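You operate a simulated robot arm through the tools that you are given. There is no shell and no other tool.

The job below is to be done with a simulated two-armed robot. You get a single attempt, and the scene is never put back.

JOB
Switch off, park the orange plug, free the lever and wind the cable.
Fine: bench strip off before the plug comes out; plug in the orange dish; reel lever to FREE; wind till the slack is gone; leave the other plugs in and the power box dial off.
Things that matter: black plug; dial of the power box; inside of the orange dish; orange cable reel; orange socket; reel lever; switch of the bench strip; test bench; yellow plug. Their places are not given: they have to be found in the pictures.

The check looks at the end state, three seconds after you hand in, the way a careful person would. Anything else that was tipped, shoved, dropped, spilled or broken makes it a failure.

ROBOT AND FRAMES
Two 7-joint arms with fingered hands on one trunk that stands fixed in place. Base frame: the origin is at the foot of the trunk, x ahead of it, y to its left, z up; the work surface is at about z = 86. Readings come in cm, degrees, newtons and seconds.
The left shoulder is at [6, 13.8, 89.7], the right one opposite. With the tool pointing down near the work surface each hand reaches from about 40 to 92 cm from the base axis, measured 20 degrees to its own side. Payload 4 kg a hand.
Tool frame (each hand has its own): the origin (TCP) lies between the finger pads and is the grasp point; the fingertips stand 3.6 cm ahead of it; z points along the fingers, y is the line along which they close. The gripper opens to 12 cm; its body begins 4.2 cm behind the TCP. The gripper is a hand of 5 fingers: y runs from the thumb to the fingers, the wrist lies at [-1.5, -10.9, -20] in the tool frame, and closing takes about 1.5 s.
Orientation is that of the tool frame in the base frame, as [roll, pitch, yaw] about the fixed x, y, z axes, in that order (R = Rz(yaw) Ry(pitch) Rx(roll)). With the fingers straight down and the wrist toward the robot, the tool's x, y and z point along [0, 1, 0], [1, 0, 0] and [0, 0, -1] of the base frame.

CONTROLS
- The arms move only by the tool nudge_tool. It takes "left_targets", "right_targets" or both (then of equal length, played together; a hand with none holds still); each is a list that holds one entry, the list of rows, each a list of 6 numbers: the shift along the tool's x, y, z in cm, then the turn, a rotation vector about the tool's x, y, z in degrees. In form: [[[x, y, z, rx, ry, rz], ...]]. A call has 1 to 20 rows; each row is the pose to reach, as a shift and turn from the pose commanded when the call began, along the tool's axes at that moment. "left_claw" and "right_claw" are, for a hand that has rows, the closure, from 0 (fully open) to 1 (shut), set as the call begins (left out, the last holds). A row lasts 0.2 s, in which the tool goes at most 5 cm and 8.6 degrees; a call with a longer step from one row to the next is refused whole, and so is a gripper value outside its range. Where a pose cannot be reached the arm comes as near as it can. A force on the tool above 40 N (or 10 N above the force at the start of the call, whichever is more), or a blocked arm, ends the call early, and 0.2 s more pass. Each finger travels about 15.3 cm/s and halts on what it meets, pressing with about 23 N; the grip force reading is that of the motor and also rises with nothing between the fingers. The clock runs only during rows and for 0.2 s after the last one: add rows that repeat a pose to give the fingers time. The reply holds the time, the measured pose of the TCP, the force on the tool along the base axes, the opening and the grip force, in the units named above and with some noise, with the torque about the TCP (base axes, N m) and any sound that the robot's microphone picked up.
- Cameras (640 x 400 px; columns grow to the right, rows downward): "scene" is now at [3.92, -6.63, 154.66]; the picture's right is [-0.65, -0.76, 0.00], its down [-0.42, 0.36, -0.83] and it looks along [0.64, -0.54, -0.55] (base axes); focal length 307 px, centre (320, 200). "left" rides on the left gripper at [-6.9, -7.9, -13.1] in its tool frame; the picture's right is [-0.78, -0.29, 0.55], its down [0.55, -0.73, 0.40] and it looks along [0.29, 0.61, 0.74] (tool axes); focal length 222 px, centre (320, 200). "right" rides on the right gripper at [6.9, -7.9, -13.1] in its tool frame; the picture's right is [-0.78, 0.29, -0.55], its down [-0.55, -0.73, 0.40] and it looks along [-0.29, 0.61, 0.74] (tool axes); focal length 222 px, centre (320, 200).
- capture(camera): a new picture of that camera. The clock stands still meanwhile.
- slide_trunk(by): slides the trunk up (or, below 0, down) by that many cm; the arms and the scene camera ride with it, the base frame stays. It gives what a move gives, with no picture.
- curl_fingers(index, middle, ring, little, thumb_bend, thumb_turn, hand): sets how far each is bent, from 0 (flat) to 1 (curled in); at 0.3 the hand is open as for a grip, at 0.7 the pads meet at the TCP. One left out holds its place. A second passes; each finger stops where it meets its share of the squeeze, and holds until it gets a number again. A gripper value or a shape takes the hand back. It gives what a move gives, with no picture; readings hold the bend of each and the force on index, middle, ring, little, thumb and palm. thumb_turn goes from beside the hand (0) to across from the fingers (1), as for a grip.
- preshape(shape, hand): the hand has 5 fingers and takes this shape, open, in about a second: jaw (thumb against the fingers, like two jaws); tri (thumb and two fingers); tip (a fingertip pinch); poke (one finger out to press); point (the index stretched); flat (the hand flat); cup (the hand cupped); fist (a fist). The gripper value then closes the fingers along that shape, each until it touches; the sizes above hold for jaw. It gives what a move gives, with no picture.
- head_to(pan, tilt): turns the head with the scene camera to pan (to the left, within 86 degrees either way) and tilt (down, from -29 to 69), counted from straight ahead of the robot. It gives what a move gives.
- measure_at(camera, pixels): for up to 12 pixels [column, row] of the newest picture of that camera ("zoom" is the newest enlarged one), the place [x, y, z] in the base frame of the surface seen there, good to about 0.3 cm, but the place of the scene camera against the robot may be out by one fixed shift of up to 1.2 cm in any direction. The clock stands still meanwhile.
- inspect(camera, box): a new picture of the part [left, top, right, bottom] of that camera's present view, enlarged. The clock stands still meanwhile.
- job_done(): hands the job in; it is judged then, once.

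Leave the grippers open and the arms clear of the work at the hand-in unless told otherwise.

The tools are called after "Request:" as a command line: name --argument value ..., lists and objects as JSON in quotes. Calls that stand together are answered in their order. nudge_tool: Moves the arms, as the interface text tells. Its arguments: {"type":"object","properties":{"left_targets":{"type":"array","items":{"type":"array","items":{"type":"array","items":{"type":"number"}}}},"left_claw":{"type":"number"},"right_targets":{"type":"array","items":{"type":"array","items":{"type":"array","items":{"type":"number"}}}},"right_claw":{"type":"number"}},"required":[]} The other tools are called the same way: slide_trunk (by) moves the trunk up or down; preshape (shape, hand) gives the hand a shape; curl_fingers (index, middle, ring, little, thumb_bend, thumb_turn, hand) moves the fingers one by one; head_to (pan, tilt) turns the head that bears the scene camera; capture (camera) takes a picture; measure_at (camera, pixels) gives the place of the surface under pixels of a picture; inspect (camera, box) takes an enlarged picture of a part of a camera's view; job_done () hands the job in.

At the start:

```text
t: 0.0
left_ee_pos: [59.24, -1.86, 123.42]
left_tool_rot: [-179.9, -0.1, 90.0]
left_contact_force: [-0.5, 0.1, 0.5]
left_ft_torque: [-0.07, 0.03, 0.0]
left_opening: 11.94
left_grip_force: 0.1
left_shape: jaw
left_bend: [0.3, 0.3, 0.3, 0.3, 0.3, 0.97]
left_finger forces: [0.1, 0.0, 0.1, 0.1, 0.1, 0.1]
right_ee_pos: [36.02, -45.13, 130.75]
right_tool_rot: [180.0, 0.0, 90.0]
right_contact_force: [-0.2, -0.4, -0.4]
right_ft_torque: [0.0, 0.0, -0.04]
right_opening: 11.94
right_grip_force: 0.0
right_shape: jaw
right_bend: [0.3, 0.3, 0.3, 0.3, 0.3, 0.97]
right_finger forces: [0.0, 0.1, 0.0, 0.0, 0.0, 0.0]
trunk travel left (down, up): [-47.5, 11.5]
head pan, tilt (commanded): [-40.3, 33.5]
```

scene: 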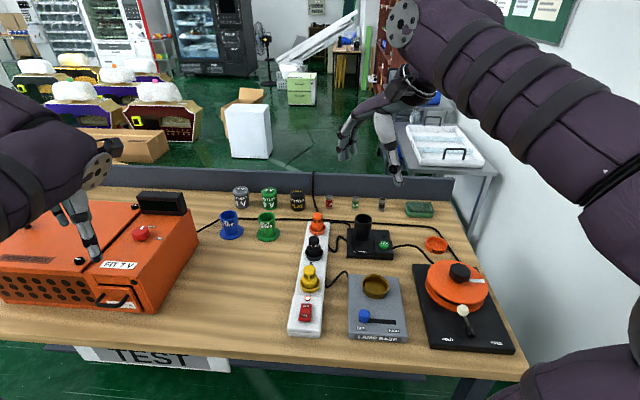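
right: 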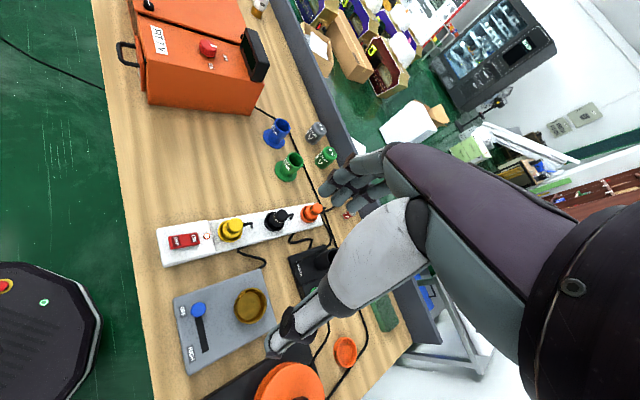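
left: 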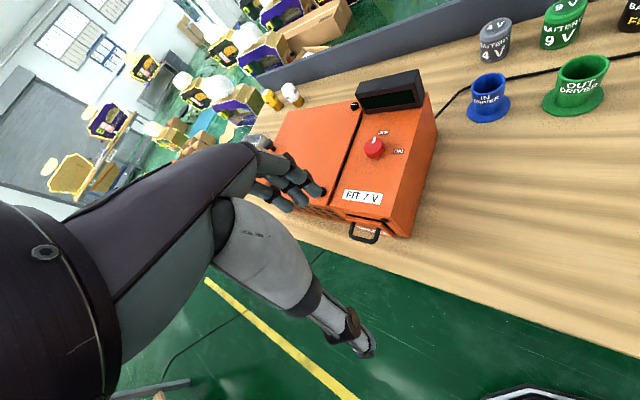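

I see a white power strip in the middle with a red switch (about 305,312), a yellow, a black and an orange plug, and the orange reel at right (about 458,285). First I take enlarged views of these parts.

Request:
inspect --camera "scene" --box '[270, 200, 400, 350]'

Request:
inspect --camera "scene" --box '[390, 220, 530, 360]'

```text
2.67 times, centred on (335, 275) of scene
```

zoom: 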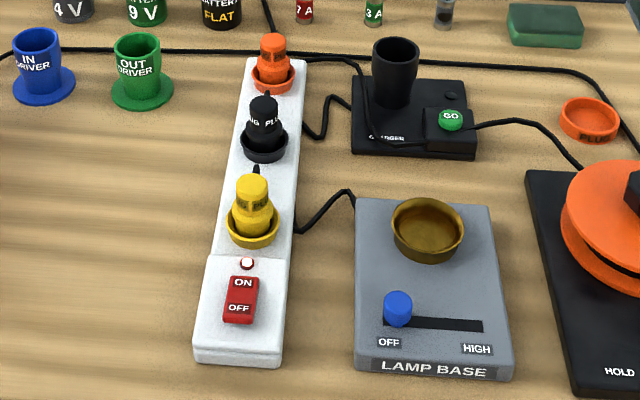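

```text
2.86 times, centred on (460, 290) of scene
```

zoom: 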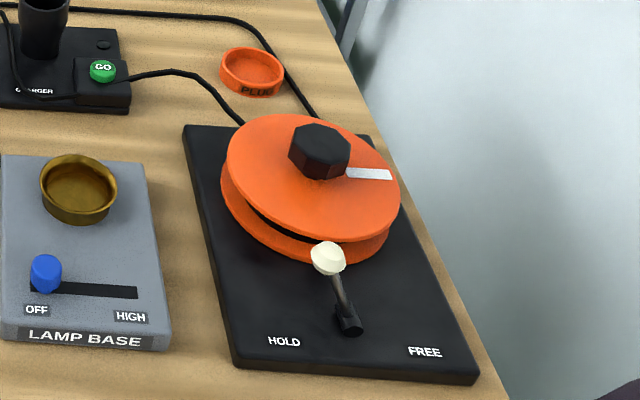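

The reel has a black knob with a white pointer on top, and a lever with a ball between HOLD and FREE. I measure places in this zoom: knob, pointer, ball, lever foot, HOLD and FREE labels, and dish points.

Request:
measure_at --camera "zoom" --pixels '[[320, 138], [372, 174], [328, 250], [348, 330], [283, 342], [425, 352], [252, 72], [225, 75], [282, 70], [252, 50], [255, 92], [310, 225]]'

Request:
measure_at --camera "scene" --pixels '[[317, 217], [317, 232], [314, 241], [309, 270], [305, 308], [306, 319], [307, 298], [436, 244], [458, 267], [463, 309], [436, 236], [436, 250]]'

```text
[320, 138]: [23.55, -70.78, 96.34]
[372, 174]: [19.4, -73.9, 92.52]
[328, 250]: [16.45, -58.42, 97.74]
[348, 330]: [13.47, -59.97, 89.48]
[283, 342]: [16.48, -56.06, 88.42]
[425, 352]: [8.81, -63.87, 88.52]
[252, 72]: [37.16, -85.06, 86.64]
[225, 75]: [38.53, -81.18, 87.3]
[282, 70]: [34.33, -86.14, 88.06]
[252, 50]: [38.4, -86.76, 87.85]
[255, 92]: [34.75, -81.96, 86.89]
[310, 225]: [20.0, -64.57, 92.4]
```

```text
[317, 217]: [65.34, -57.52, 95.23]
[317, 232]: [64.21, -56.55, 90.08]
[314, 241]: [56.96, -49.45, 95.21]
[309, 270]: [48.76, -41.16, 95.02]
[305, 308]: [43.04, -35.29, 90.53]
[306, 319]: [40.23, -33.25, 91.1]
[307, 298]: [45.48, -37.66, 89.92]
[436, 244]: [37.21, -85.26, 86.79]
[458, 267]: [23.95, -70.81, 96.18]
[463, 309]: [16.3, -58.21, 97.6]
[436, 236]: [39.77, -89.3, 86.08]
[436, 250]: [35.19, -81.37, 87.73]
```

The bench is turned about 45° against the robot base; reel, dish and orange plug are all on the right arm's side. I turn the head toward the reel for a better look.

Request:
head_to --pan -62 --tilt 42

Request:
capture --camera "scene"

```text
t: 0.8
left_ee_pos: [59.27, -1.94, 123.45]
left_tool_rot: [179.8, 0.0, 89.9]
left_contact_force: [-0.3, -0.3, 0.0]
left_ft_torque: [-0.01, 0.02, -0.01]
left_opening: 11.99
left_grip_force: 0.0
left_shape: jaw
left_bend: [0.3, 0.3, 0.3, 0.3, 0.3, 0.97]
left_finger forces: [0.1, 0.0, 0.0, 0.2, 0.0, 0.0]
right_ee_pos: [36.13, -45.09, 130.71]
right_tool_rot: [-180.0, 0.0, 90.0]
right_contact_force: [-0.2, -0.3, -0.6]
right_ft_torque: [0.01, 0.0, -0.02]
right_opening: 11.96
right_grip_force: 0.1
right_shape: jaw
right_bend: [0.3, 0.3, 0.3, 0.3, 0.3, 0.97]
right_finger forces: [0.0, 0.0, 0.0, 0.0, 0.1, 0.1]
trunk travel left (down, up): [-47.5, 11.5]
head pan, tilt (commanded): [-62.0, 42.0]
```

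```text
taken
```

scene: 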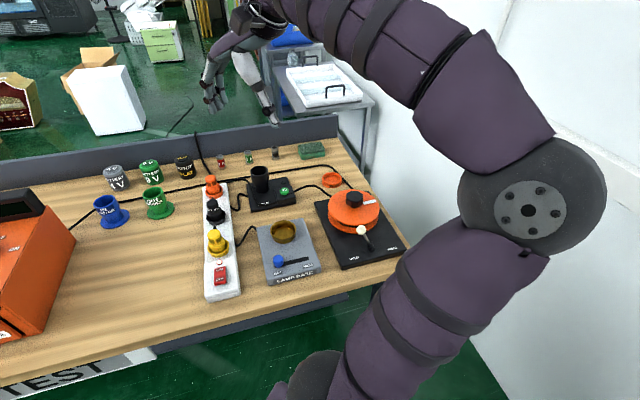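

The whole workplace is in view. I enlarge the reel and the strip once more for direction marks and the cable run.

Request:
inspect --camera "scene" --box '[310, 160, 410, 275]'

Request:
inspect --camera "scene" --box '[190, 160, 330, 300]'

```text
3.48 times, centred on (360, 218) of scene
```

zoom: 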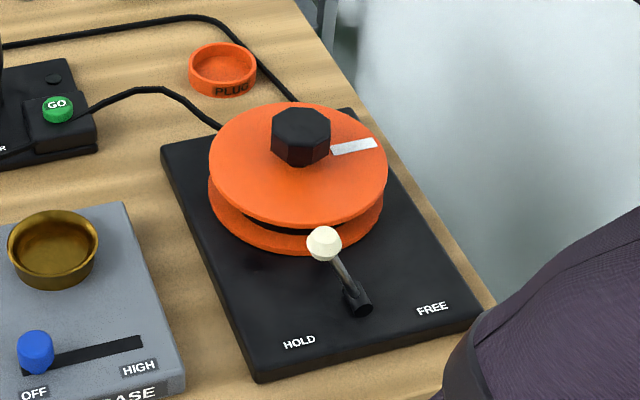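

```text
2.86 times, centred on (260, 230) of scene
```

zoom: 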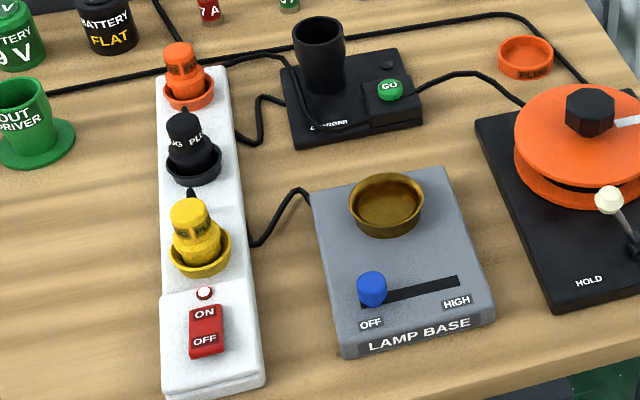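

The orange cable runs from the plug over the charger to the reel; the switch's ON end looks pressed. I first give the right hand the poke shape and look where the fingertip is.

Request:
preshape --hand "right" --shape "poke"

Request:
nudge_tool --right_targets '[[[2, 0.7, 2.5, 0, 0, 7.5], [4, 1.4, 5, 0, 0, 15], [6, 2.1, 7.5, 0, 0, 22.5], [8, 2.8, 10, 0, 0, 30], [10, 3.4, 12.5, 0, 0, 37.5], [12, 4, 15, 0, 0, 45], [12, 4, 15, 0, 0, 45], [12, 4, 15, 0, 0, 45]]]'

Request:
capture --camera "right"

Request:
capture --camera "scene"

```text
t: 1.8
left_ee_pos: [59.36, -1.97, 123.44]
left_tool_rot: [-179.9, 0.0, 90.0]
left_contact_force: [-0.4, 0.8, -0.9]
left_ft_torque: [-0.03, -0.01, 0.0]
left_opening: 11.96
left_grip_force: 0.1
left_shape: jaw
left_bend: [0.3, 0.3, 0.3, 0.3, 0.3, 0.97]
left_finger forces: [0.0, 0.0, 0.0, 0.1, 0.0, 0.0]
right_ee_pos: [36.11, -45.06, 130.77]
right_tool_rot: [-180.0, -0.1, 90.0]
right_contact_force: [-0.1, 0.4, -0.8]
right_ft_torque: [0.01, 0.0, 0.02]
right_opening: 0.02
right_grip_force: 0.0
right_shape: poke
right_bend: [0.7, 0.7, 0.99, 0.99, 1.0, 1.0]
right_finger forces: [0.1, 0.0, 0.1, 0.0, 0.1, 0.1]
trunk travel left (down, up): [-47.5, 11.5]
head pan, tilt (commanded): [-62.0, 42.0]
```

```text
t: 3.5
left_ee_pos: [59.29, -1.87, 123.42]
left_tool_rot: [-179.9, 0.0, 90.1]
left_contact_force: [-0.2, 0.4, 0.1]
left_ft_torque: [0.0, -0.03, 0.01]
left_opening: 11.98
left_grip_force: 0.1
left_shape: jaw
left_bend: [0.3, 0.3, 0.3, 0.3, 0.3, 0.97]
left_finger forces: [0.1, 0.1, 0.0, 0.0, 0.0, 0.0]
right_ee_pos: [40.11, -33.32, 115.67]
right_tool_rot: [-179.9, -0.1, 45.0]
right_contact_force: [-0.3, -0.7, 0.2]
right_ft_torque: [-0.03, -0.01, -0.01]
right_opening: 0.0
right_grip_force: 0.0
right_shape: poke
right_bend: [0.7, 0.7, 0.99, 0.99, 1.0, 1.0]
right_finger forces: [0.0, 0.1, 0.1, 0.0, 0.0, 0.1]
trunk travel left (down, up): [-47.5, 11.5]
head pan, tilt (commanded): [-62.0, 42.0]
```

```text
taken
```

right: 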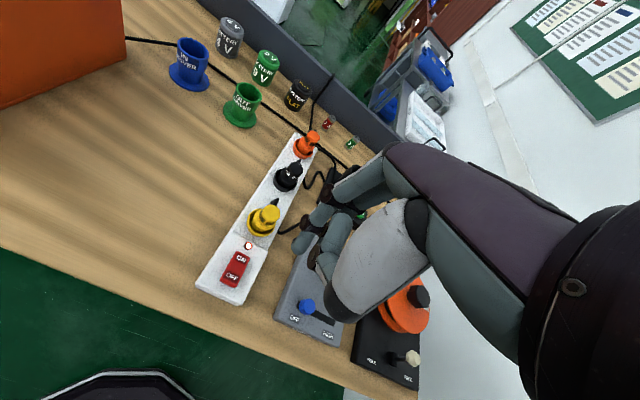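

```text
taken
```

scene: 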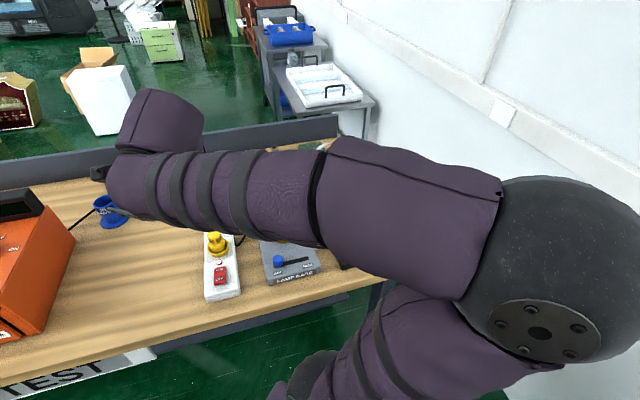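

The right camera sees the strip well: red switch at about (236,268), plugs at (265,215), (290,175), (308,142), lever ball at (412,357). I measure there to find the scene camera's shift.

Request:
measure_at --camera "right" --pixels '[[242, 258], [231, 276], [248, 245], [269, 211], [294, 170], [312, 137], [413, 357], [422, 296], [307, 303], [226, 283], [244, 253], [211, 285]]'

Request:
measure_at --camera "scene" --pixels '[[221, 269], [220, 280], [219, 262], [213, 235], [278, 261], [207, 290]]'

Request:
inspect --camera "right" --box '[190, 120, 350, 310]'

```text
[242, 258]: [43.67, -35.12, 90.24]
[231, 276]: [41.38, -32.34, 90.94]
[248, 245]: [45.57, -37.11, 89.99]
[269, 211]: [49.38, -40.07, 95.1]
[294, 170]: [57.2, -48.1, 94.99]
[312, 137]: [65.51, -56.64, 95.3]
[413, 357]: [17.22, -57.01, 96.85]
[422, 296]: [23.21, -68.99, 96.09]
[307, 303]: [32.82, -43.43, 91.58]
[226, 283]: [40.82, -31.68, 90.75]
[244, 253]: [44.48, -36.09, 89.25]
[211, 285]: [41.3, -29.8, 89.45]
```

```text
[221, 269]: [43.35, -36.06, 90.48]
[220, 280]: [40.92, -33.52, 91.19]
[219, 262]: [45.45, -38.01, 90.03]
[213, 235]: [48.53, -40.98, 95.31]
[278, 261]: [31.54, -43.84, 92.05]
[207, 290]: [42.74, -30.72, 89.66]
```

```text
2.11 times, centred on (270, 215) of right
```

zoom: 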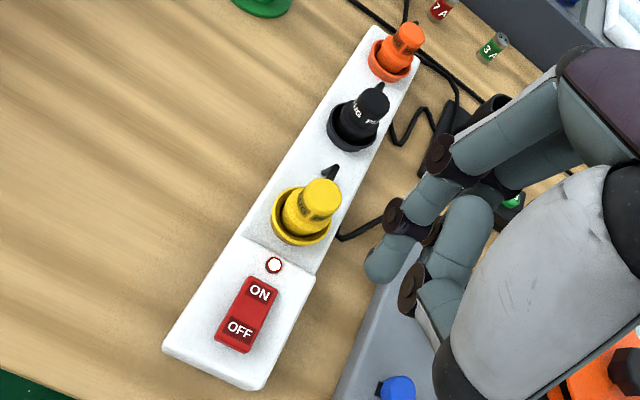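

The light is at about (45.6,-37.1), OFF end of the rocker at about (41.0,-32.0) and standing higher (z 90.9) than the ON end, so it is ON now. The hand covers part of the right picture; I enlarge it to find the fingertip.

Request:
inspect --camera "right" --box '[280, 150, 440, 330]'

Request:
measure_at --camera "right" --pixels '[[299, 243], [305, 240], [315, 262], [324, 265], [320, 215], [335, 205], [345, 190], [375, 180], [340, 240], [325, 250], [360, 240], [380, 160]]'

```text
2.22 times, centred on (360, 240) of right
```

zoom: 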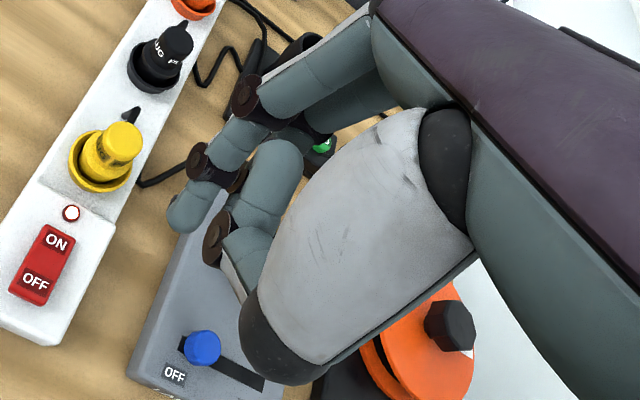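

```text
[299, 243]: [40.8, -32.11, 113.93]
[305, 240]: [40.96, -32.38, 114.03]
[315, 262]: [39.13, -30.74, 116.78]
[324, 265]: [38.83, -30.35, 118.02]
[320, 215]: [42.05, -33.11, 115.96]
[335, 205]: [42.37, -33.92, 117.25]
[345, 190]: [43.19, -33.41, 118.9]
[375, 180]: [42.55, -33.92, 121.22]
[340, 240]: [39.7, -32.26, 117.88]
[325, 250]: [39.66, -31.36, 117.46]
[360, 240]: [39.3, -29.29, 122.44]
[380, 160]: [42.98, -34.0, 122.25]
```

The index tip is almost straight above the OFF end of the rocker (tip around (40.8,-32.1), about 2–3 cm below the TCP). I go down 17 cm and look again.

Request:
nudge_tool --right_targets '[[[0.1, 0, 4.25, 0, 0, 0], [0.1, 0, 8.5, 0, 0, 0], [0.1, 0, 12.75, 0, 0, 0], [0.1, 0, 17, 0, 0, 0], [0.1, 0, 17, 0, 0, 0], [0.1, 0, 17, 0, 0, 0]]]'

Request:
inspect --camera "right" --box '[180, 150, 400, 330]'

Request:
capture --camera "scene"

Request:
capture --camera "left"

```text
t: 5.0
left_ee_pos: [59.26, -1.9, 123.34]
left_tool_rot: [180.0, 0.1, 89.9]
left_contact_force: [0.0, -0.2, -0.5]
left_ft_torque: [0.0, 0.02, 0.0]
left_opening: 11.97
left_grip_force: 0.2
left_shape: jaw
left_bend: [0.3, 0.3, 0.3, 0.3, 0.3, 0.97]
left_finger forces: [0.1, 0.1, 0.0, 0.0, 0.0, 0.1]
right_ee_pos: [40.31, -32.86, 98.79]
right_tool_rot: [179.9, 0.0, 45.0]
right_contact_force: [0.3, -0.2, -0.1]
right_ft_torque: [0.0, -0.03, 0.0]
right_opening: 0.0
right_grip_force: 0.1
right_shape: poke
right_bend: [0.7, 0.7, 0.99, 0.99, 1.0, 1.0]
right_finger forces: [0.0, 0.0, 0.1, 0.0, 0.0, 0.1]
trunk travel left (down, up): [-47.5, 11.5]
head pan, tilt (commanded): [-62.0, 42.0]
```

```text
2.22 times, centred on (290, 240) of right
```

zoom: 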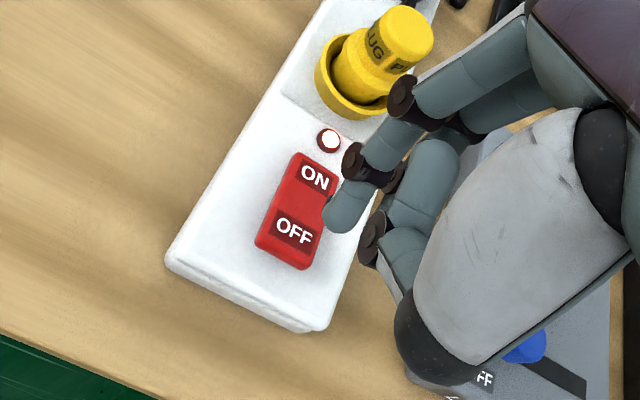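

```text
taken
```

scene: 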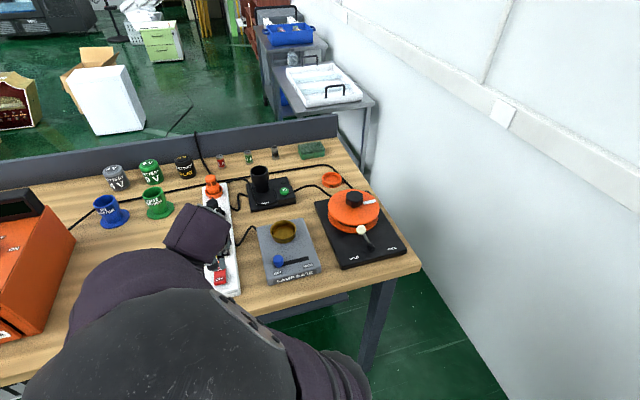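

```text
taken
```

left: 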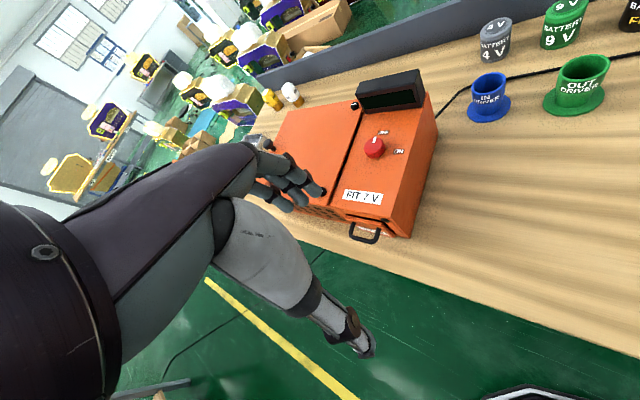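

The fingertip is at zoom (338,212), switch OFF at zoom (295,232). I measure tip and switch in this zoom for the last offset.

Request:
inspect --camera "right" --box '[250, 180, 370, 290]'

Request:
measure_at --camera "right" --pixels '[[322, 240], [328, 238], [335, 230], [331, 225], [332, 243], [322, 244], [313, 248], [325, 254], [306, 265], [319, 268], [310, 270], [326, 222]]'

```text
3.64 times, centred on (310, 235) of right
```

zoom: 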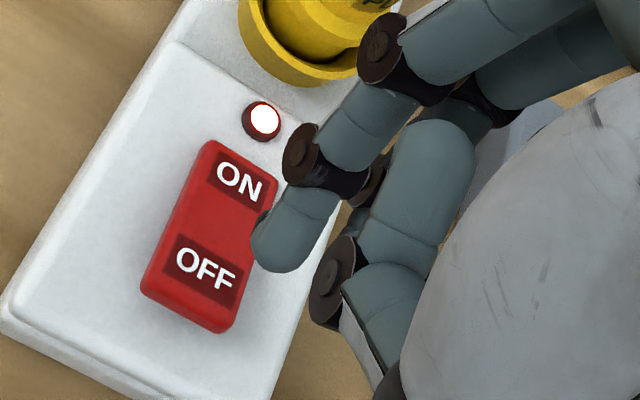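

```text
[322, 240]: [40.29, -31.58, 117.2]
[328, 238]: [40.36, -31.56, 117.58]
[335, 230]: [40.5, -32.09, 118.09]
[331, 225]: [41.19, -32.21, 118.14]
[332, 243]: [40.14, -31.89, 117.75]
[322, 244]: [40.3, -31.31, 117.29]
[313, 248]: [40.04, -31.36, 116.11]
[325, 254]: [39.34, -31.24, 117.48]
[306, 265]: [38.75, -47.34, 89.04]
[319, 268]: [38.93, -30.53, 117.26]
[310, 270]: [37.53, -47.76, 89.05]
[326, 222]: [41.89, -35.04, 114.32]
```

Those values belonged to the older full right picture, so I ignore them. I measure in the new zoom: fingertip (262,258), OFF label (205,270), rocker edges.

Request:
measure_at --camera "zoom" --pixels '[[262, 255], [275, 265], [290, 230], [300, 260], [270, 225], [205, 270], [215, 325], [150, 290], [238, 180], [265, 120], [235, 310], [210, 150]]'

```text
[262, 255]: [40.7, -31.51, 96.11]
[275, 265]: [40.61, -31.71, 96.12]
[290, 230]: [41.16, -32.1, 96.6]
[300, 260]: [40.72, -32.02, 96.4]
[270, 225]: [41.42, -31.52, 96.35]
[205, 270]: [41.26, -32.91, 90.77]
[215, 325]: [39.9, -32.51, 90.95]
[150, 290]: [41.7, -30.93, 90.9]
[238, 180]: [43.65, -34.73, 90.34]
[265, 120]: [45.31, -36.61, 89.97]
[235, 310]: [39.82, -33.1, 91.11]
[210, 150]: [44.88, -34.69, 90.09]
```

The tip centre is about (41.0,-32.3) with its end near z 95.2; the OFF half is at (41.2,-32.5), top z 90.9. I press straight down in small steps.

Request:
nudge_tool --right_targets '[[[0.1, 0.1, 1, 0, 0, 0], [0.1, 0.1, 2, 0, 0, 0], [0.1, 0.1, 3, 0, 0, 0], [0.1, 0.1, 3.5, 0, 0, 0], [0.1, 0.1, 4, 0, 0, 0], [0.1, 0.1, 4.3, 0, 0, 0], [0.1, 0.1, 4.6, 0, 0, 0], [0.1, 0.1, 4.9, 0, 0, 0], [0.1, 0.1, 5.2, 0, 0, 0]]]'

Request:
capture --camera "right"

Request:
inspect --camera "right" --box '[250, 180, 370, 290]'

```text
t: 7.0
left_ee_pos: [59.21, -1.99, 123.68]
left_tool_rot: [179.9, -0.1, 90.0]
left_contact_force: [1.2, -0.1, 0.1]
left_ft_torque: [0.0, 0.04, 0.01]
left_opening: 11.99
left_grip_force: 0.0
left_shape: jaw
left_bend: [0.3, 0.3, 0.3, 0.3, 0.3, 0.97]
left_finger forces: [0.0, 0.0, 0.0, 0.1, 0.1, 0.0]
right_ee_pos: [40.37, -33.06, 93.79]
right_tool_rot: [179.7, -0.1, 45.0]
right_contact_force: [2.0, -3.6, 17.3]
right_ft_torque: [-0.01, -0.11, -0.01]
right_opening: 0.05
right_grip_force: 0.1
right_shape: poke
right_bend: [0.7, 0.7, 0.99, 0.99, 1.0, 1.0]
right_finger forces: [16.8, 0.1, 0.0, 0.1, 0.0, 0.0]
trunk travel left (down, up): [-47.5, 11.5]
head pan, tilt (commanded): [-62.0, 42.0]
```

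```text
taken
```

right: 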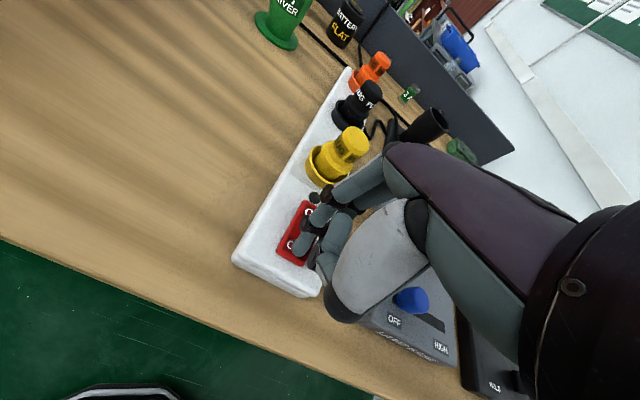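

```text
3.64 times, centred on (310, 235) of right
```

zoom: 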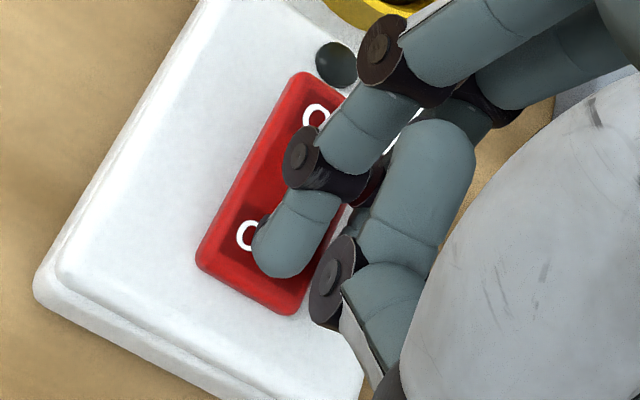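

The lamp beside the switch is now dark, so the strip is off. I lift straight up 20 cm and check.

Request:
nudge_tool --right_targets '[[[0, 0, -2, 0, 0, 0], [0, 0, -5, 0, 0, 0], [0, 0, -10, 0, 0, 0], [0, 0, -15, 0, 0, 0], [0, 0, -20, 0, 0, 0], [0, 0, -20, 0, 0, 0]]]'

Request:
preshape --hand "right" --shape "tri"

Request:
capture --camera "right"

Request:
inspect --camera "right" --box '[190, 120, 350, 310]'

```text
t: 8.3
left_ee_pos: [59.29, -1.84, 123.51]
left_tool_rot: [-180.0, 0.0, 90.1]
left_contact_force: [0.3, 0.2, 0.1]
left_ft_torque: [0.02, -0.03, 0.02]
left_opening: 11.99
left_grip_force: 0.0
left_shape: jaw
left_bend: [0.3, 0.3, 0.3, 0.3, 0.3, 0.97]
left_finger forces: [0.0, 0.0, 0.1, 0.0, 0.1, 0.0]
right_ee_pos: [40.32, -33.73, 113.06]
right_tool_rot: [-179.1, -0.1, 44.1]
right_contact_force: [-0.2, -0.5, 0.9]
right_ft_torque: [0.0, 0.05, -0.01]
right_opening: 0.01
right_grip_force: 0.1
right_shape: poke
right_bend: [0.7, 0.7, 0.99, 0.99, 1.0, 1.0]
right_finger forces: [0.0, 0.1, 0.1, 0.1, 0.0, 0.0]
trunk travel left (down, up): [-47.5, 11.5]
head pan, tilt (commanded): [-62.0, 42.0]
```

```text
t: 9.2
left_ee_pos: [59.3, -1.93, 123.58]
left_tool_rot: [180.0, 0.0, 90.0]
left_contact_force: [0.7, 0.5, 0.3]
left_ft_torque: [-0.01, 0.01, 0.02]
left_opening: 11.94
left_grip_force: 0.1
left_shape: jaw
left_bend: [0.3, 0.3, 0.3, 0.3, 0.3, 0.97]
left_finger forces: [0.0, 0.1, 0.0, 0.0, 0.0, 0.0]
right_ee_pos: [40.18, -33.7, 112.86]
right_tool_rot: [-178.8, -0.3, 44.1]
right_contact_force: [-0.4, 0.2, 0.0]
right_ft_torque: [-0.01, 0.0, 0.0]
right_opening: 12.01
right_grip_force: 0.0
right_shape: tri
right_bend: [0.3, 0.3, 0.99, 0.99, 0.3, 0.97]
right_finger forces: [0.0, 0.0, 0.0, 0.0, 0.1, 0.0]
trunk travel left (down, up): [-47.5, 11.5]
head pan, tilt (commanded): [-62.0, 42.0]
```

```text
taken
```

right: 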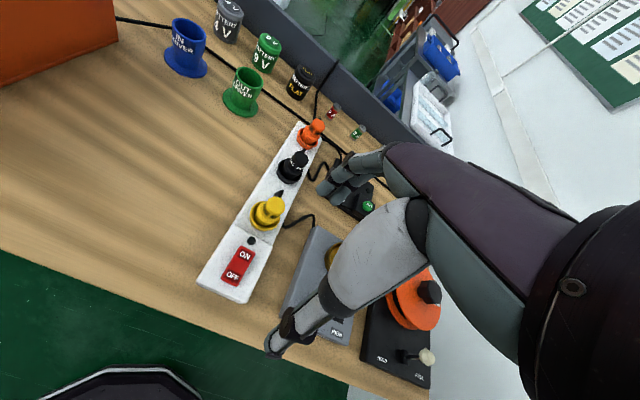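

```text
2.11 times, centred on (270, 215) of right
```

zoom: 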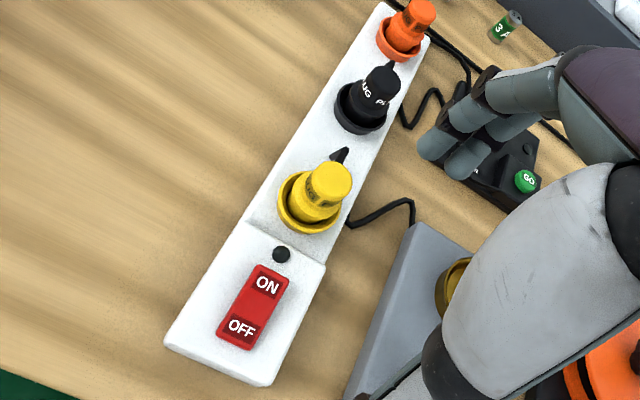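

The strip is off (lamp dark, OFF end pressed). The right hand now has the tri shape. I move it along the strip toward the orange plug, staying high.

Request:
nudge_tool --right_targets '[[[0.2, 4, -1, 0, 0, 0], [0.4, 8, -2, 0, 0, 0], [0.6, 12, -3, 0, 0, 0], [0.8, 16, -3, 0, 0, 0], [1.0, 20, -3, 0, 0, 0], [1.1, 24, -3, 0, 0, 0], [1.2, 28, -3, 0, 0, 0], [1.2, 30, -3, 0, 0, 0], [1.2, 30, -3, 0, 0, 0], [1.2, 30, -3, 0, 0, 0]]]'

Request:
capture --camera "right"

Request:
capture --camera "scene"

```text
t: 11.4
left_ee_pos: [59.23, -2.0, 123.38]
left_tool_rot: [-179.9, 0.0, 90.0]
left_contact_force: [-0.9, 0.2, -1.2]
left_ft_torque: [0.03, 0.01, 0.03]
left_opening: 11.96
left_grip_force: 0.0
left_shape: jaw
left_bend: [0.3, 0.3, 0.3, 0.3, 0.3, 0.97]
left_finger forces: [0.0, 0.0, 0.0, 0.0, 0.1, 0.1]
right_ee_pos: [62.26, -53.56, 116.56]
right_tool_rot: [179.9, 0.0, 45.0]
right_contact_force: [0.0, -0.8, -0.3]
right_ft_torque: [-0.04, 0.02, 0.0]
right_opening: 12.0
right_grip_force: 0.1
right_shape: tri
right_bend: [0.3, 0.3, 0.99, 0.99, 0.3, 0.97]
right_finger forces: [0.0, 0.1, 0.0, 0.1, 0.0, 0.0]
trunk travel left (down, up): [-47.5, 11.5]
head pan, tilt (commanded): [-62.0, 42.0]
```

```text
taken
```

right: 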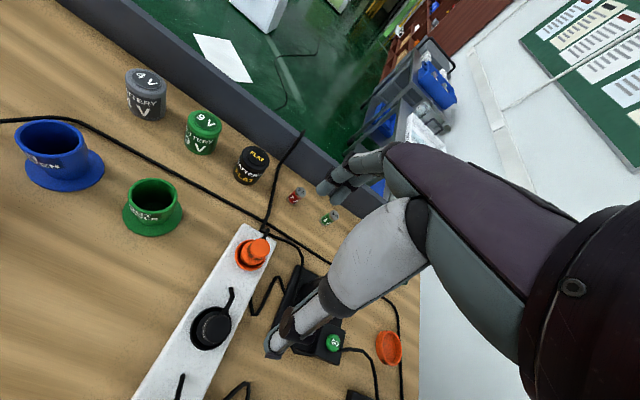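

```text
taken
```

scene: 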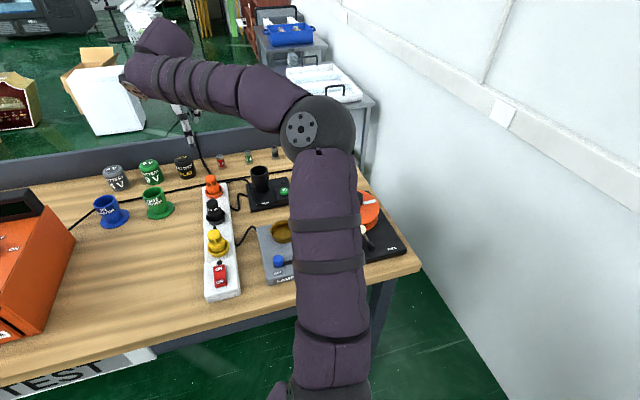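

The orange plug is at right-picture (255,250). I enlarge it and the dish (388,347).

Request:
inspect --camera "right" --box '[190, 200, 310, 300]'

Request:
measure_at --camera "right" --pixels '[[257, 247], [248, 243], [266, 250], [237, 253], [255, 270], [272, 248], [212, 327], [388, 348], [375, 340], [401, 345], [389, 361], [385, 333]]'

Request:
inspect --camera "right" --box '[250, 250, 430, 400]'

```text
4.00 times, centred on (250, 250) of right
```

zoom: 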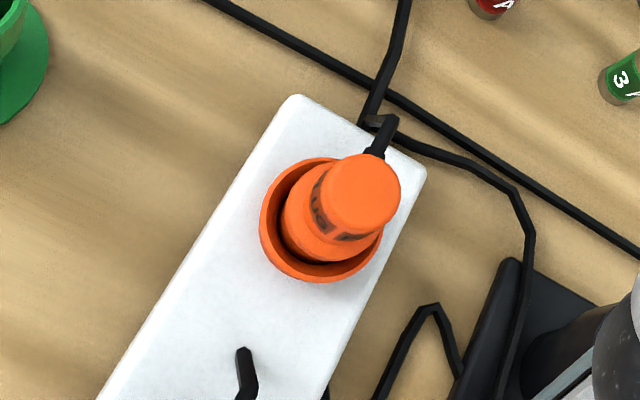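

```text
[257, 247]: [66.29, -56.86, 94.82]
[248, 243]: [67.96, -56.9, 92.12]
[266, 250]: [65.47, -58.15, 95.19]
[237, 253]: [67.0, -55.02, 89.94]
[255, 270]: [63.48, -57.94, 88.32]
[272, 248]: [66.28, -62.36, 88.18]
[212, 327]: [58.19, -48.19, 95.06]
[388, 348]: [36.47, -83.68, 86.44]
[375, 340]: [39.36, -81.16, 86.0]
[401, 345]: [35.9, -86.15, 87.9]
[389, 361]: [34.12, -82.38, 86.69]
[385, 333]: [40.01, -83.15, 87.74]
```

```text
2.67 times, centred on (340, 325) of right
```

zoom: 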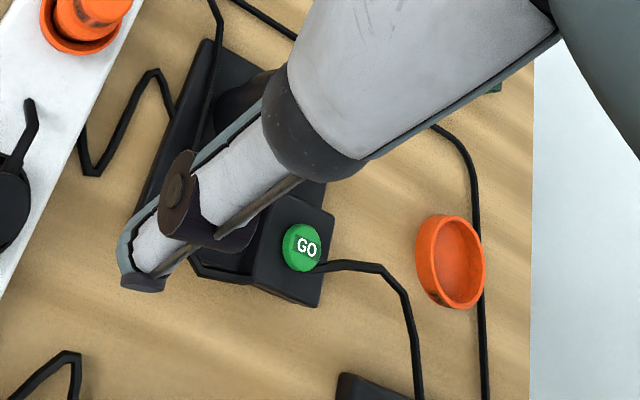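

The cable leaves the plug on its far side, and the dish centre is about (37,-83.7). I enlarge the plug again to measure its top and collar in the zoom.

Request:
inspect --camera "right" --box '[225, 220, 295, 280]'

Request:
measure_at --camera "zoom" --pixels '[[330, 195], [385, 190], [320, 250], [440, 205], [270, 260], [300, 300], [350, 160], [400, 240], [180, 270], [300, 350], [360, 300], [250, 170]]'

```text
6.67 times, centred on (260, 250) of right
```

zoom: 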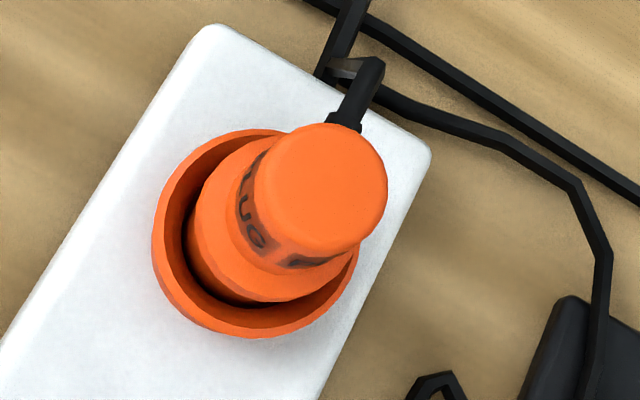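

```text
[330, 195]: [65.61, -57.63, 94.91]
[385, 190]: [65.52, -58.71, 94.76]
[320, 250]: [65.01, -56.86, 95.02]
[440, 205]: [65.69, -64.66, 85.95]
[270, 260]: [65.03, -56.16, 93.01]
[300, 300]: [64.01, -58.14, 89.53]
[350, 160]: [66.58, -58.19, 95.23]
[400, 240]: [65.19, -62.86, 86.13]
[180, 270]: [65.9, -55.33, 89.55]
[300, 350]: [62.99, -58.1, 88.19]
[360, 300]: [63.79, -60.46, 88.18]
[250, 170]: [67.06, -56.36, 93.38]
```

The plug top centre is about (65.7,-57.4,95), about 2.6 cm wide; collar rim at z≈89.7. The cable stub at zoom (350,110) matters for finger placing, so I measure its height and that of nearby cable and the charger.

Request:
measure_at --camera "zoom" --pixels '[[342, 120], [350, 105], [358, 90], [368, 68], [345, 68], [335, 66], [400, 105], [480, 130], [560, 180], [600, 240], [590, 340], [435, 385]]'

Request:
measure_at --camera "scene" --pixels '[[260, 168], [252, 172], [269, 172], [260, 180], [284, 190], [278, 235], [212, 178], [217, 203]]'

Request:
inspect --camera "scene" --box '[190, 155, 270, 230]'

```text
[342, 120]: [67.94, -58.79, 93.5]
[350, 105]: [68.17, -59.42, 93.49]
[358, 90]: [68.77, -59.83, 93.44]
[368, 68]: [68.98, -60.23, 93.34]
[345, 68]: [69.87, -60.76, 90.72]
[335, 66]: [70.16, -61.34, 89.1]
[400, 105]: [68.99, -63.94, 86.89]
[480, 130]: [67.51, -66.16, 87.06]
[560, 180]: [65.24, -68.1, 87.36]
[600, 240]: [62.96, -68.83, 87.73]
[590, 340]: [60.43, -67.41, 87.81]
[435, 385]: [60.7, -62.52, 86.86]
```

```text
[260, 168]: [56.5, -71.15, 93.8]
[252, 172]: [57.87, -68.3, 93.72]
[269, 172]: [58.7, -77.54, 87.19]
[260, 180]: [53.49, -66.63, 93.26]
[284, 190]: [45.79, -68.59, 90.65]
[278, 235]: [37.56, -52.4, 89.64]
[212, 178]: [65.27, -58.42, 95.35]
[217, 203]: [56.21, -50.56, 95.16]
```

```text
5.33 times, centred on (230, 192) of scene
```

zoom: 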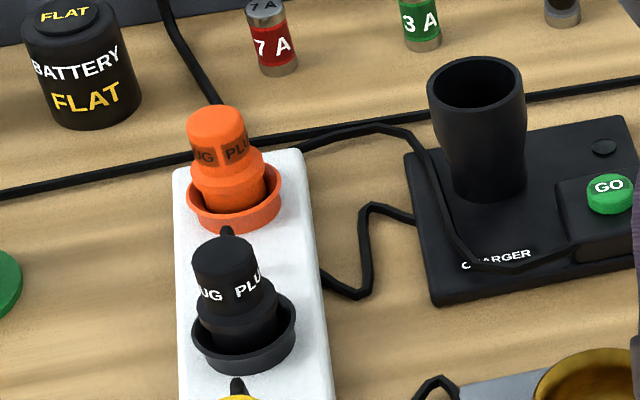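

The cable stub leaves the plug at z≈93 on its far side, so the fingers should close across the strip instead. I raise the trunk 8 cm for reach and then turn the hand about 65° while moving over the plug.

Request:
slide_trunk --by 8

Request:
nudge_tool --right_targets '[[[0, 0.65, 1, 0, 0, 8.1], [-0.1, 1.3, 2, 0, 0, 16.2], [-0.1, 1.95, 3, 0, 0, 24.3], [-0.2, 2.6, 4, 0, 0, 32.4], [-0.2, 3.2, 5, 0, 0, 40.5], [-0.25, 3.9, 6, 0, 0, 48.6], [-0.28, 4.5, 7, 0, 0, 56.8], [-0.28, 5.15, 8, 0, 0, 65], [-0.28, 5.15, 8, 0, 0, 65], [-0.28, 5.15, 8, 0, 0, 65]]]'

Request:
capture --camera "right"

Request:
capture --camera "scene"

```text
t: 12.6
left_ee_pos: [59.36, -1.95, 131.44]
left_tool_rot: [-180.0, 0.0, 90.0]
left_contact_force: [0.2, -0.2, -0.6]
left_ft_torque: [-0.02, 0.02, 0.0]
left_opening: 11.97
left_grip_force: 0.1
left_shape: jaw
left_bend: [0.3, 0.3, 0.3, 0.3, 0.3, 0.97]
left_finger forces: [0.1, 0.0, 0.1, 0.0, 0.0, 0.0]
right_ee_pos: [62.23, -53.48, 124.48]
right_tool_rot: [179.9, 0.0, 45.0]
right_contact_force: [0.6, -0.2, -0.4]
right_ft_torque: [0.01, 0.02, 0.01]
right_opening: 12.01
right_grip_force: 0.1
right_shape: tri
right_bend: [0.3, 0.3, 0.99, 0.99, 0.3, 0.97]
right_finger forces: [0.1, 0.0, 0.1, 0.0, 0.0, 0.0]
trunk travel left (down, up): [-55.5, 3.5]
head pan, tilt (commanded): [-62.0, 42.0]
```

```text
t: 14.8
left_ee_pos: [59.31, -1.91, 131.42]
left_tool_rot: [179.9, -0.1, 90.1]
left_contact_force: [0.6, -0.8, 0.8]
left_ft_torque: [-0.03, 0.03, 0.04]
left_opening: 12.0
left_grip_force: 0.0
left_shape: jaw
left_bend: [0.3, 0.3, 0.3, 0.3, 0.3, 0.97]
left_finger forces: [0.0, 0.0, 0.0, 0.0, 0.1, 0.0]
right_ee_pos: [65.8, -57.48, 116.58]
right_tool_rot: [-180.0, -0.1, -19.9]
right_contact_force: [0.1, -0.2, -0.1]
right_ft_torque: [0.0, -0.01, 0.02]
right_opening: 12.01
right_grip_force: 0.1
right_shape: tri
right_bend: [0.3, 0.3, 0.99, 0.99, 0.3, 0.97]
right_finger forces: [0.0, 0.1, 0.1, 0.1, 0.0, 0.1]
trunk travel left (down, up): [-55.5, 3.5]
head pan, tilt (commanded): [-62.0, 42.0]
```

```text
taken
```

right: 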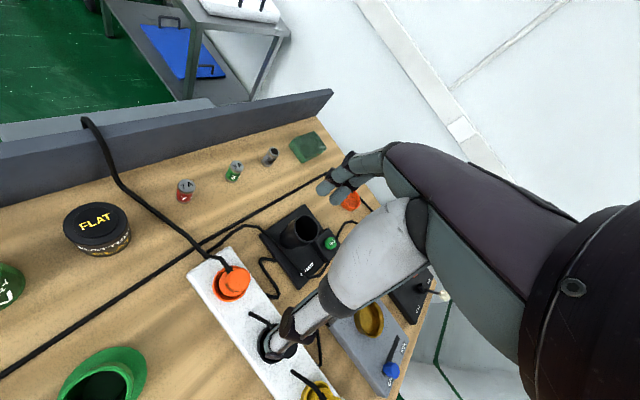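

```text
taken
```

scene: 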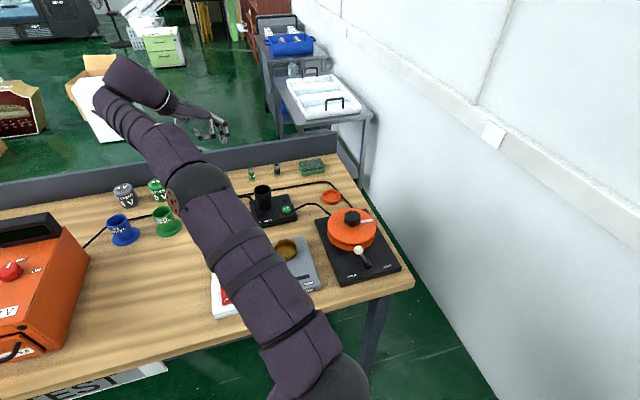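

The hand is over the plug at yaw -20. I measure the plug's top again from this view (about (236,280)), plus thumb and finger tips.

Request:
inspect --camera "right" --box '[190, 240, 300, 330]'

Request:
measure_at --camera "zoom" --pixels '[[260, 240], [220, 225], [300, 240], [265, 205], [250, 270], [230, 160], [210, 130], [300, 300], [270, 320], [180, 230], [210, 310], [330, 250]]'

Request:
measure_at --camera "right" --pixels '[[275, 350], [282, 345], [270, 345], [322, 190], [330, 195], [345, 200], [338, 180], [355, 185]]'

```text
4.44 times, centred on (245, 285) of right
```

zoom: 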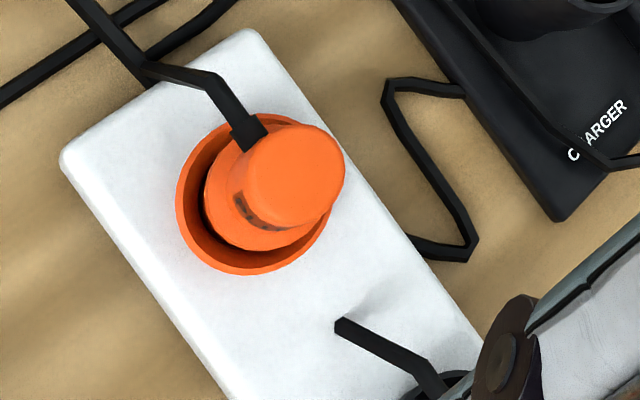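

```text
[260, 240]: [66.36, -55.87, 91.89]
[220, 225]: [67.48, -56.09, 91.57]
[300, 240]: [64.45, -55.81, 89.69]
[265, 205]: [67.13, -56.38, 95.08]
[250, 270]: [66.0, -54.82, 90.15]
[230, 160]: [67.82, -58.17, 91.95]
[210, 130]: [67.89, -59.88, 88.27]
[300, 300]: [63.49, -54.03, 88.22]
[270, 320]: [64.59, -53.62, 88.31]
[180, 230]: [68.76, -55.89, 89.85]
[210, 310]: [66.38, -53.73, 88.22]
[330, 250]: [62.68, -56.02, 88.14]
```

```text
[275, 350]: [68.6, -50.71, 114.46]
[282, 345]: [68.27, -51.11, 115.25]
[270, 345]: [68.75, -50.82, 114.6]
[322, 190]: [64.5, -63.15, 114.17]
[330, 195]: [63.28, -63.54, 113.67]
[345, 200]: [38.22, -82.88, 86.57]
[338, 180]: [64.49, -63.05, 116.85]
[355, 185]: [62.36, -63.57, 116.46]
```

I measure a few more points on the plug's top disc in the zoom.

Request:
measure_at --camera "zoom" --pixels '[[295, 175], [330, 155], [305, 140], [335, 180], [275, 165], [290, 200], [250, 135], [240, 120], [215, 90], [160, 72], [320, 200], [265, 170]]'

```text
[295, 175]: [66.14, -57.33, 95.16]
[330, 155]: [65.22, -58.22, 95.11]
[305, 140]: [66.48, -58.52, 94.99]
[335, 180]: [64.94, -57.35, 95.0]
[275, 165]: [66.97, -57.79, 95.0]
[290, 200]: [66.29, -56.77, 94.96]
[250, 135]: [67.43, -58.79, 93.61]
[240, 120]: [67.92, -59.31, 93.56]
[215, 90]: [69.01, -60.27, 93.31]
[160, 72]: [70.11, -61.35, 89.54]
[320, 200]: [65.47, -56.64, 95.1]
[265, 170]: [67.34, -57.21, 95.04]
```

The plug's axis is (66.1,-57.5). I shift 0.3 cm, half close the tri grip and descend to just above the plug (TCP z≈100), then look.

Request:
nudge_tool --right_targets '[[[0.28, -0.1, 4, 0, 0, 0], [0.28, -0.1, 8, 0, 0, 0], [0.28, -0.1, 12, 0, 0, 0], [0.28, -0.1, 15, 0, 0, 0], [0.28, -0.1, 16.5, 0, 0, 0], [0.28, -0.1, 16.5, 0, 0, 0], [0.28, -0.1, 16.5, 0, 0, 0]]]' --right_claw 0.4

Request:
capture --camera "right"

Request:
inspect --camera "right" --box '[220, 170, 400, 330]'

Request:
capture --camera "scene"

```text
t: 16.4
left_ee_pos: [59.29, -1.88, 131.59]
left_tool_rot: [179.9, 0.0, 90.0]
left_contact_force: [-0.5, -0.3, 0.0]
left_ft_torque: [-0.01, 0.02, -0.01]
left_opening: 11.99
left_grip_force: 0.1
left_shape: jaw
left_bend: [0.3, 0.3, 0.3, 0.3, 0.3, 0.97]
left_finger forces: [0.0, 0.1, 0.1, 0.0, 0.1, 0.0]
right_ee_pos: [65.79, -57.4, 99.96]
right_tool_rot: [180.0, 0.1, -20.0]
right_contact_force: [-0.5, 0.6, -0.7]
right_ft_torque: [0.05, 0.01, 0.01]
right_opening: 7.23
right_grip_force: 0.0
right_shape: tri
right_bend: [0.38, 0.42, 0.99, 0.99, 0.47, 1.0]
right_finger forces: [0.0, 0.0, 0.0, 0.0, 0.0, 0.1]
trunk travel left (down, up): [-55.5, 3.5]
head pan, tilt (commanded): [-62.0, 42.0]
```

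```text
taken
```

right: 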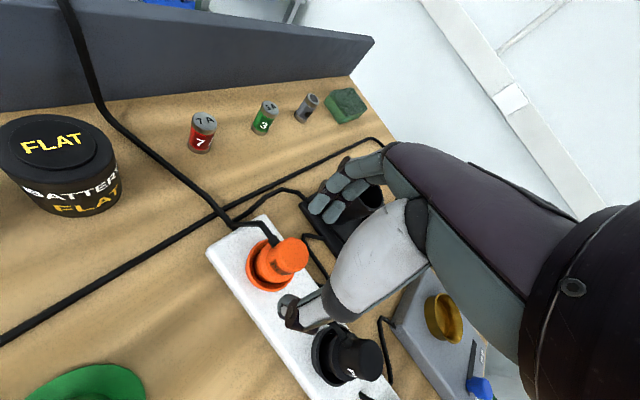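

```text
2.50 times, centred on (310, 250) of right
```

zoom: 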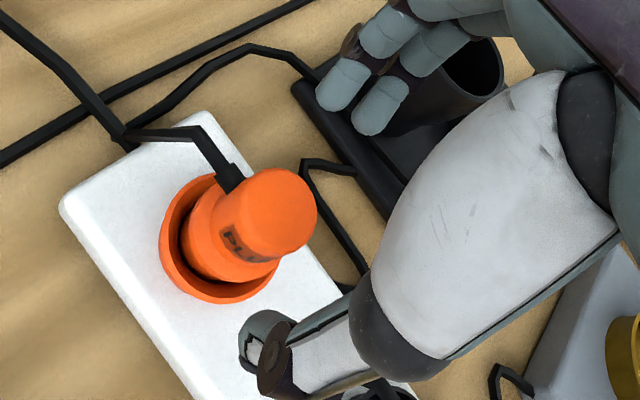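

```text
taken
```

scene: 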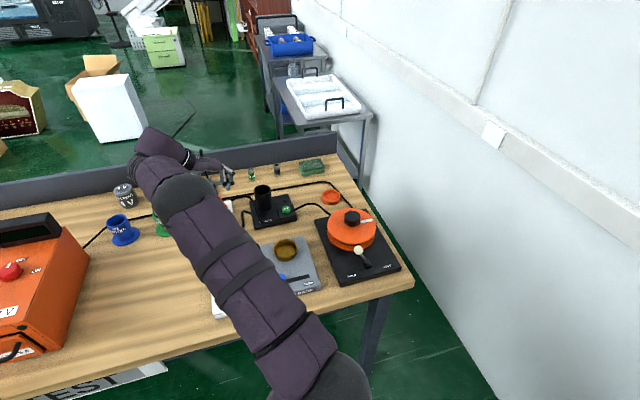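

Finger tips at about (315,207)/(326,217), thumb tip at (287,303), plug top at (292,255). I measure them.

Request:
measure_at --camera "right" --pixels '[[316, 206], [327, 215], [320, 198], [287, 303], [295, 306], [283, 298], [291, 254], [282, 250], [305, 256], [297, 243], [292, 268], [340, 205]]'

Request:
inspect --camera "scene" --box '[190, 140, 290, 230]'

```text
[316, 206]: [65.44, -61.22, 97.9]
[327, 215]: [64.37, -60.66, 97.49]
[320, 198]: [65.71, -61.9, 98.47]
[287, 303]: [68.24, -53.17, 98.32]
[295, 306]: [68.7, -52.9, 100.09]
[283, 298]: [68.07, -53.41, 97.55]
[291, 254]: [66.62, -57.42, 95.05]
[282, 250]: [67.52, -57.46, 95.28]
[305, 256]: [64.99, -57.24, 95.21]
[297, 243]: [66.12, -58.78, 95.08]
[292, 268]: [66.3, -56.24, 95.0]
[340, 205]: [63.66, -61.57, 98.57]
```

```text
4.44 times, centred on (240, 185) of scene
```

zoom: 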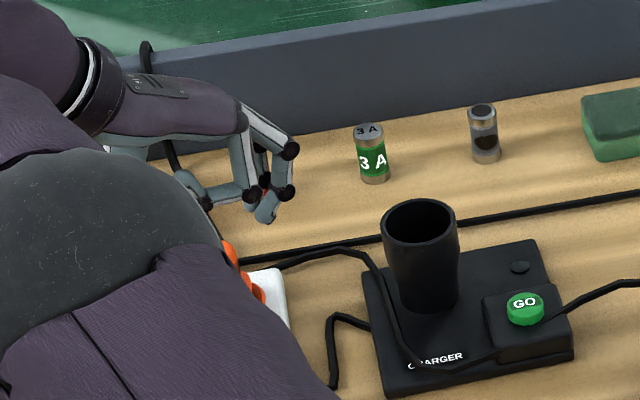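

The plug lies well between finger and thumb. I lower to TCP z≈95 so the tips reach just above the plug's shoulder, then close.

Request:
nudge_tool --right_targets '[[[0.15, 0, 1.5, 0, 0, 0], [0.15, 0, 3, 0, 0, 0], [0.15, 0, 4, 0, 0, 0], [0.15, 0, 4.9, 0, 0, 0], [0.15, 0, 4.9, 0, 0, 0]]]'

Request:
inspect --camera "right" --box '[220, 170, 400, 330]'

```text
t: 17.6
left_ee_pos: [59.35, -1.86, 131.52]
left_tool_rot: [-180.0, 0.1, 90.0]
left_contact_force: [0.1, 0.0, 0.3]
left_ft_torque: [-0.02, -0.01, 0.02]
left_opening: 11.96
left_grip_force: 0.0
left_shape: jaw
left_bend: [0.3, 0.3, 0.3, 0.3, 0.3, 0.97]
left_finger forces: [0.0, 0.1, 0.0, 0.1, 0.0, 0.0]
right_ee_pos: [66.18, -57.35, 94.97]
right_tool_rot: [180.0, -0.1, -20.0]
right_contact_force: [0.2, 0.3, -0.5]
right_ft_torque: [0.02, 0.0, 0.02]
right_opening: 7.25
right_grip_force: 0.0
right_shape: tri
right_bend: [0.38, 0.42, 0.99, 0.99, 0.47, 1.0]
right_finger forces: [0.0, 0.0, 0.0, 0.0, 0.0, 0.0]
trunk travel left (down, up): [-55.5, 3.5]
head pan, tilt (commanded): [-62.0, 42.0]
```

```text
2.50 times, centred on (310, 250) of right
```

zoom: 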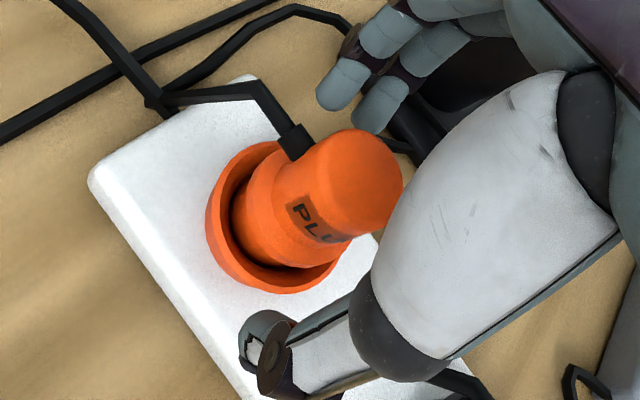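

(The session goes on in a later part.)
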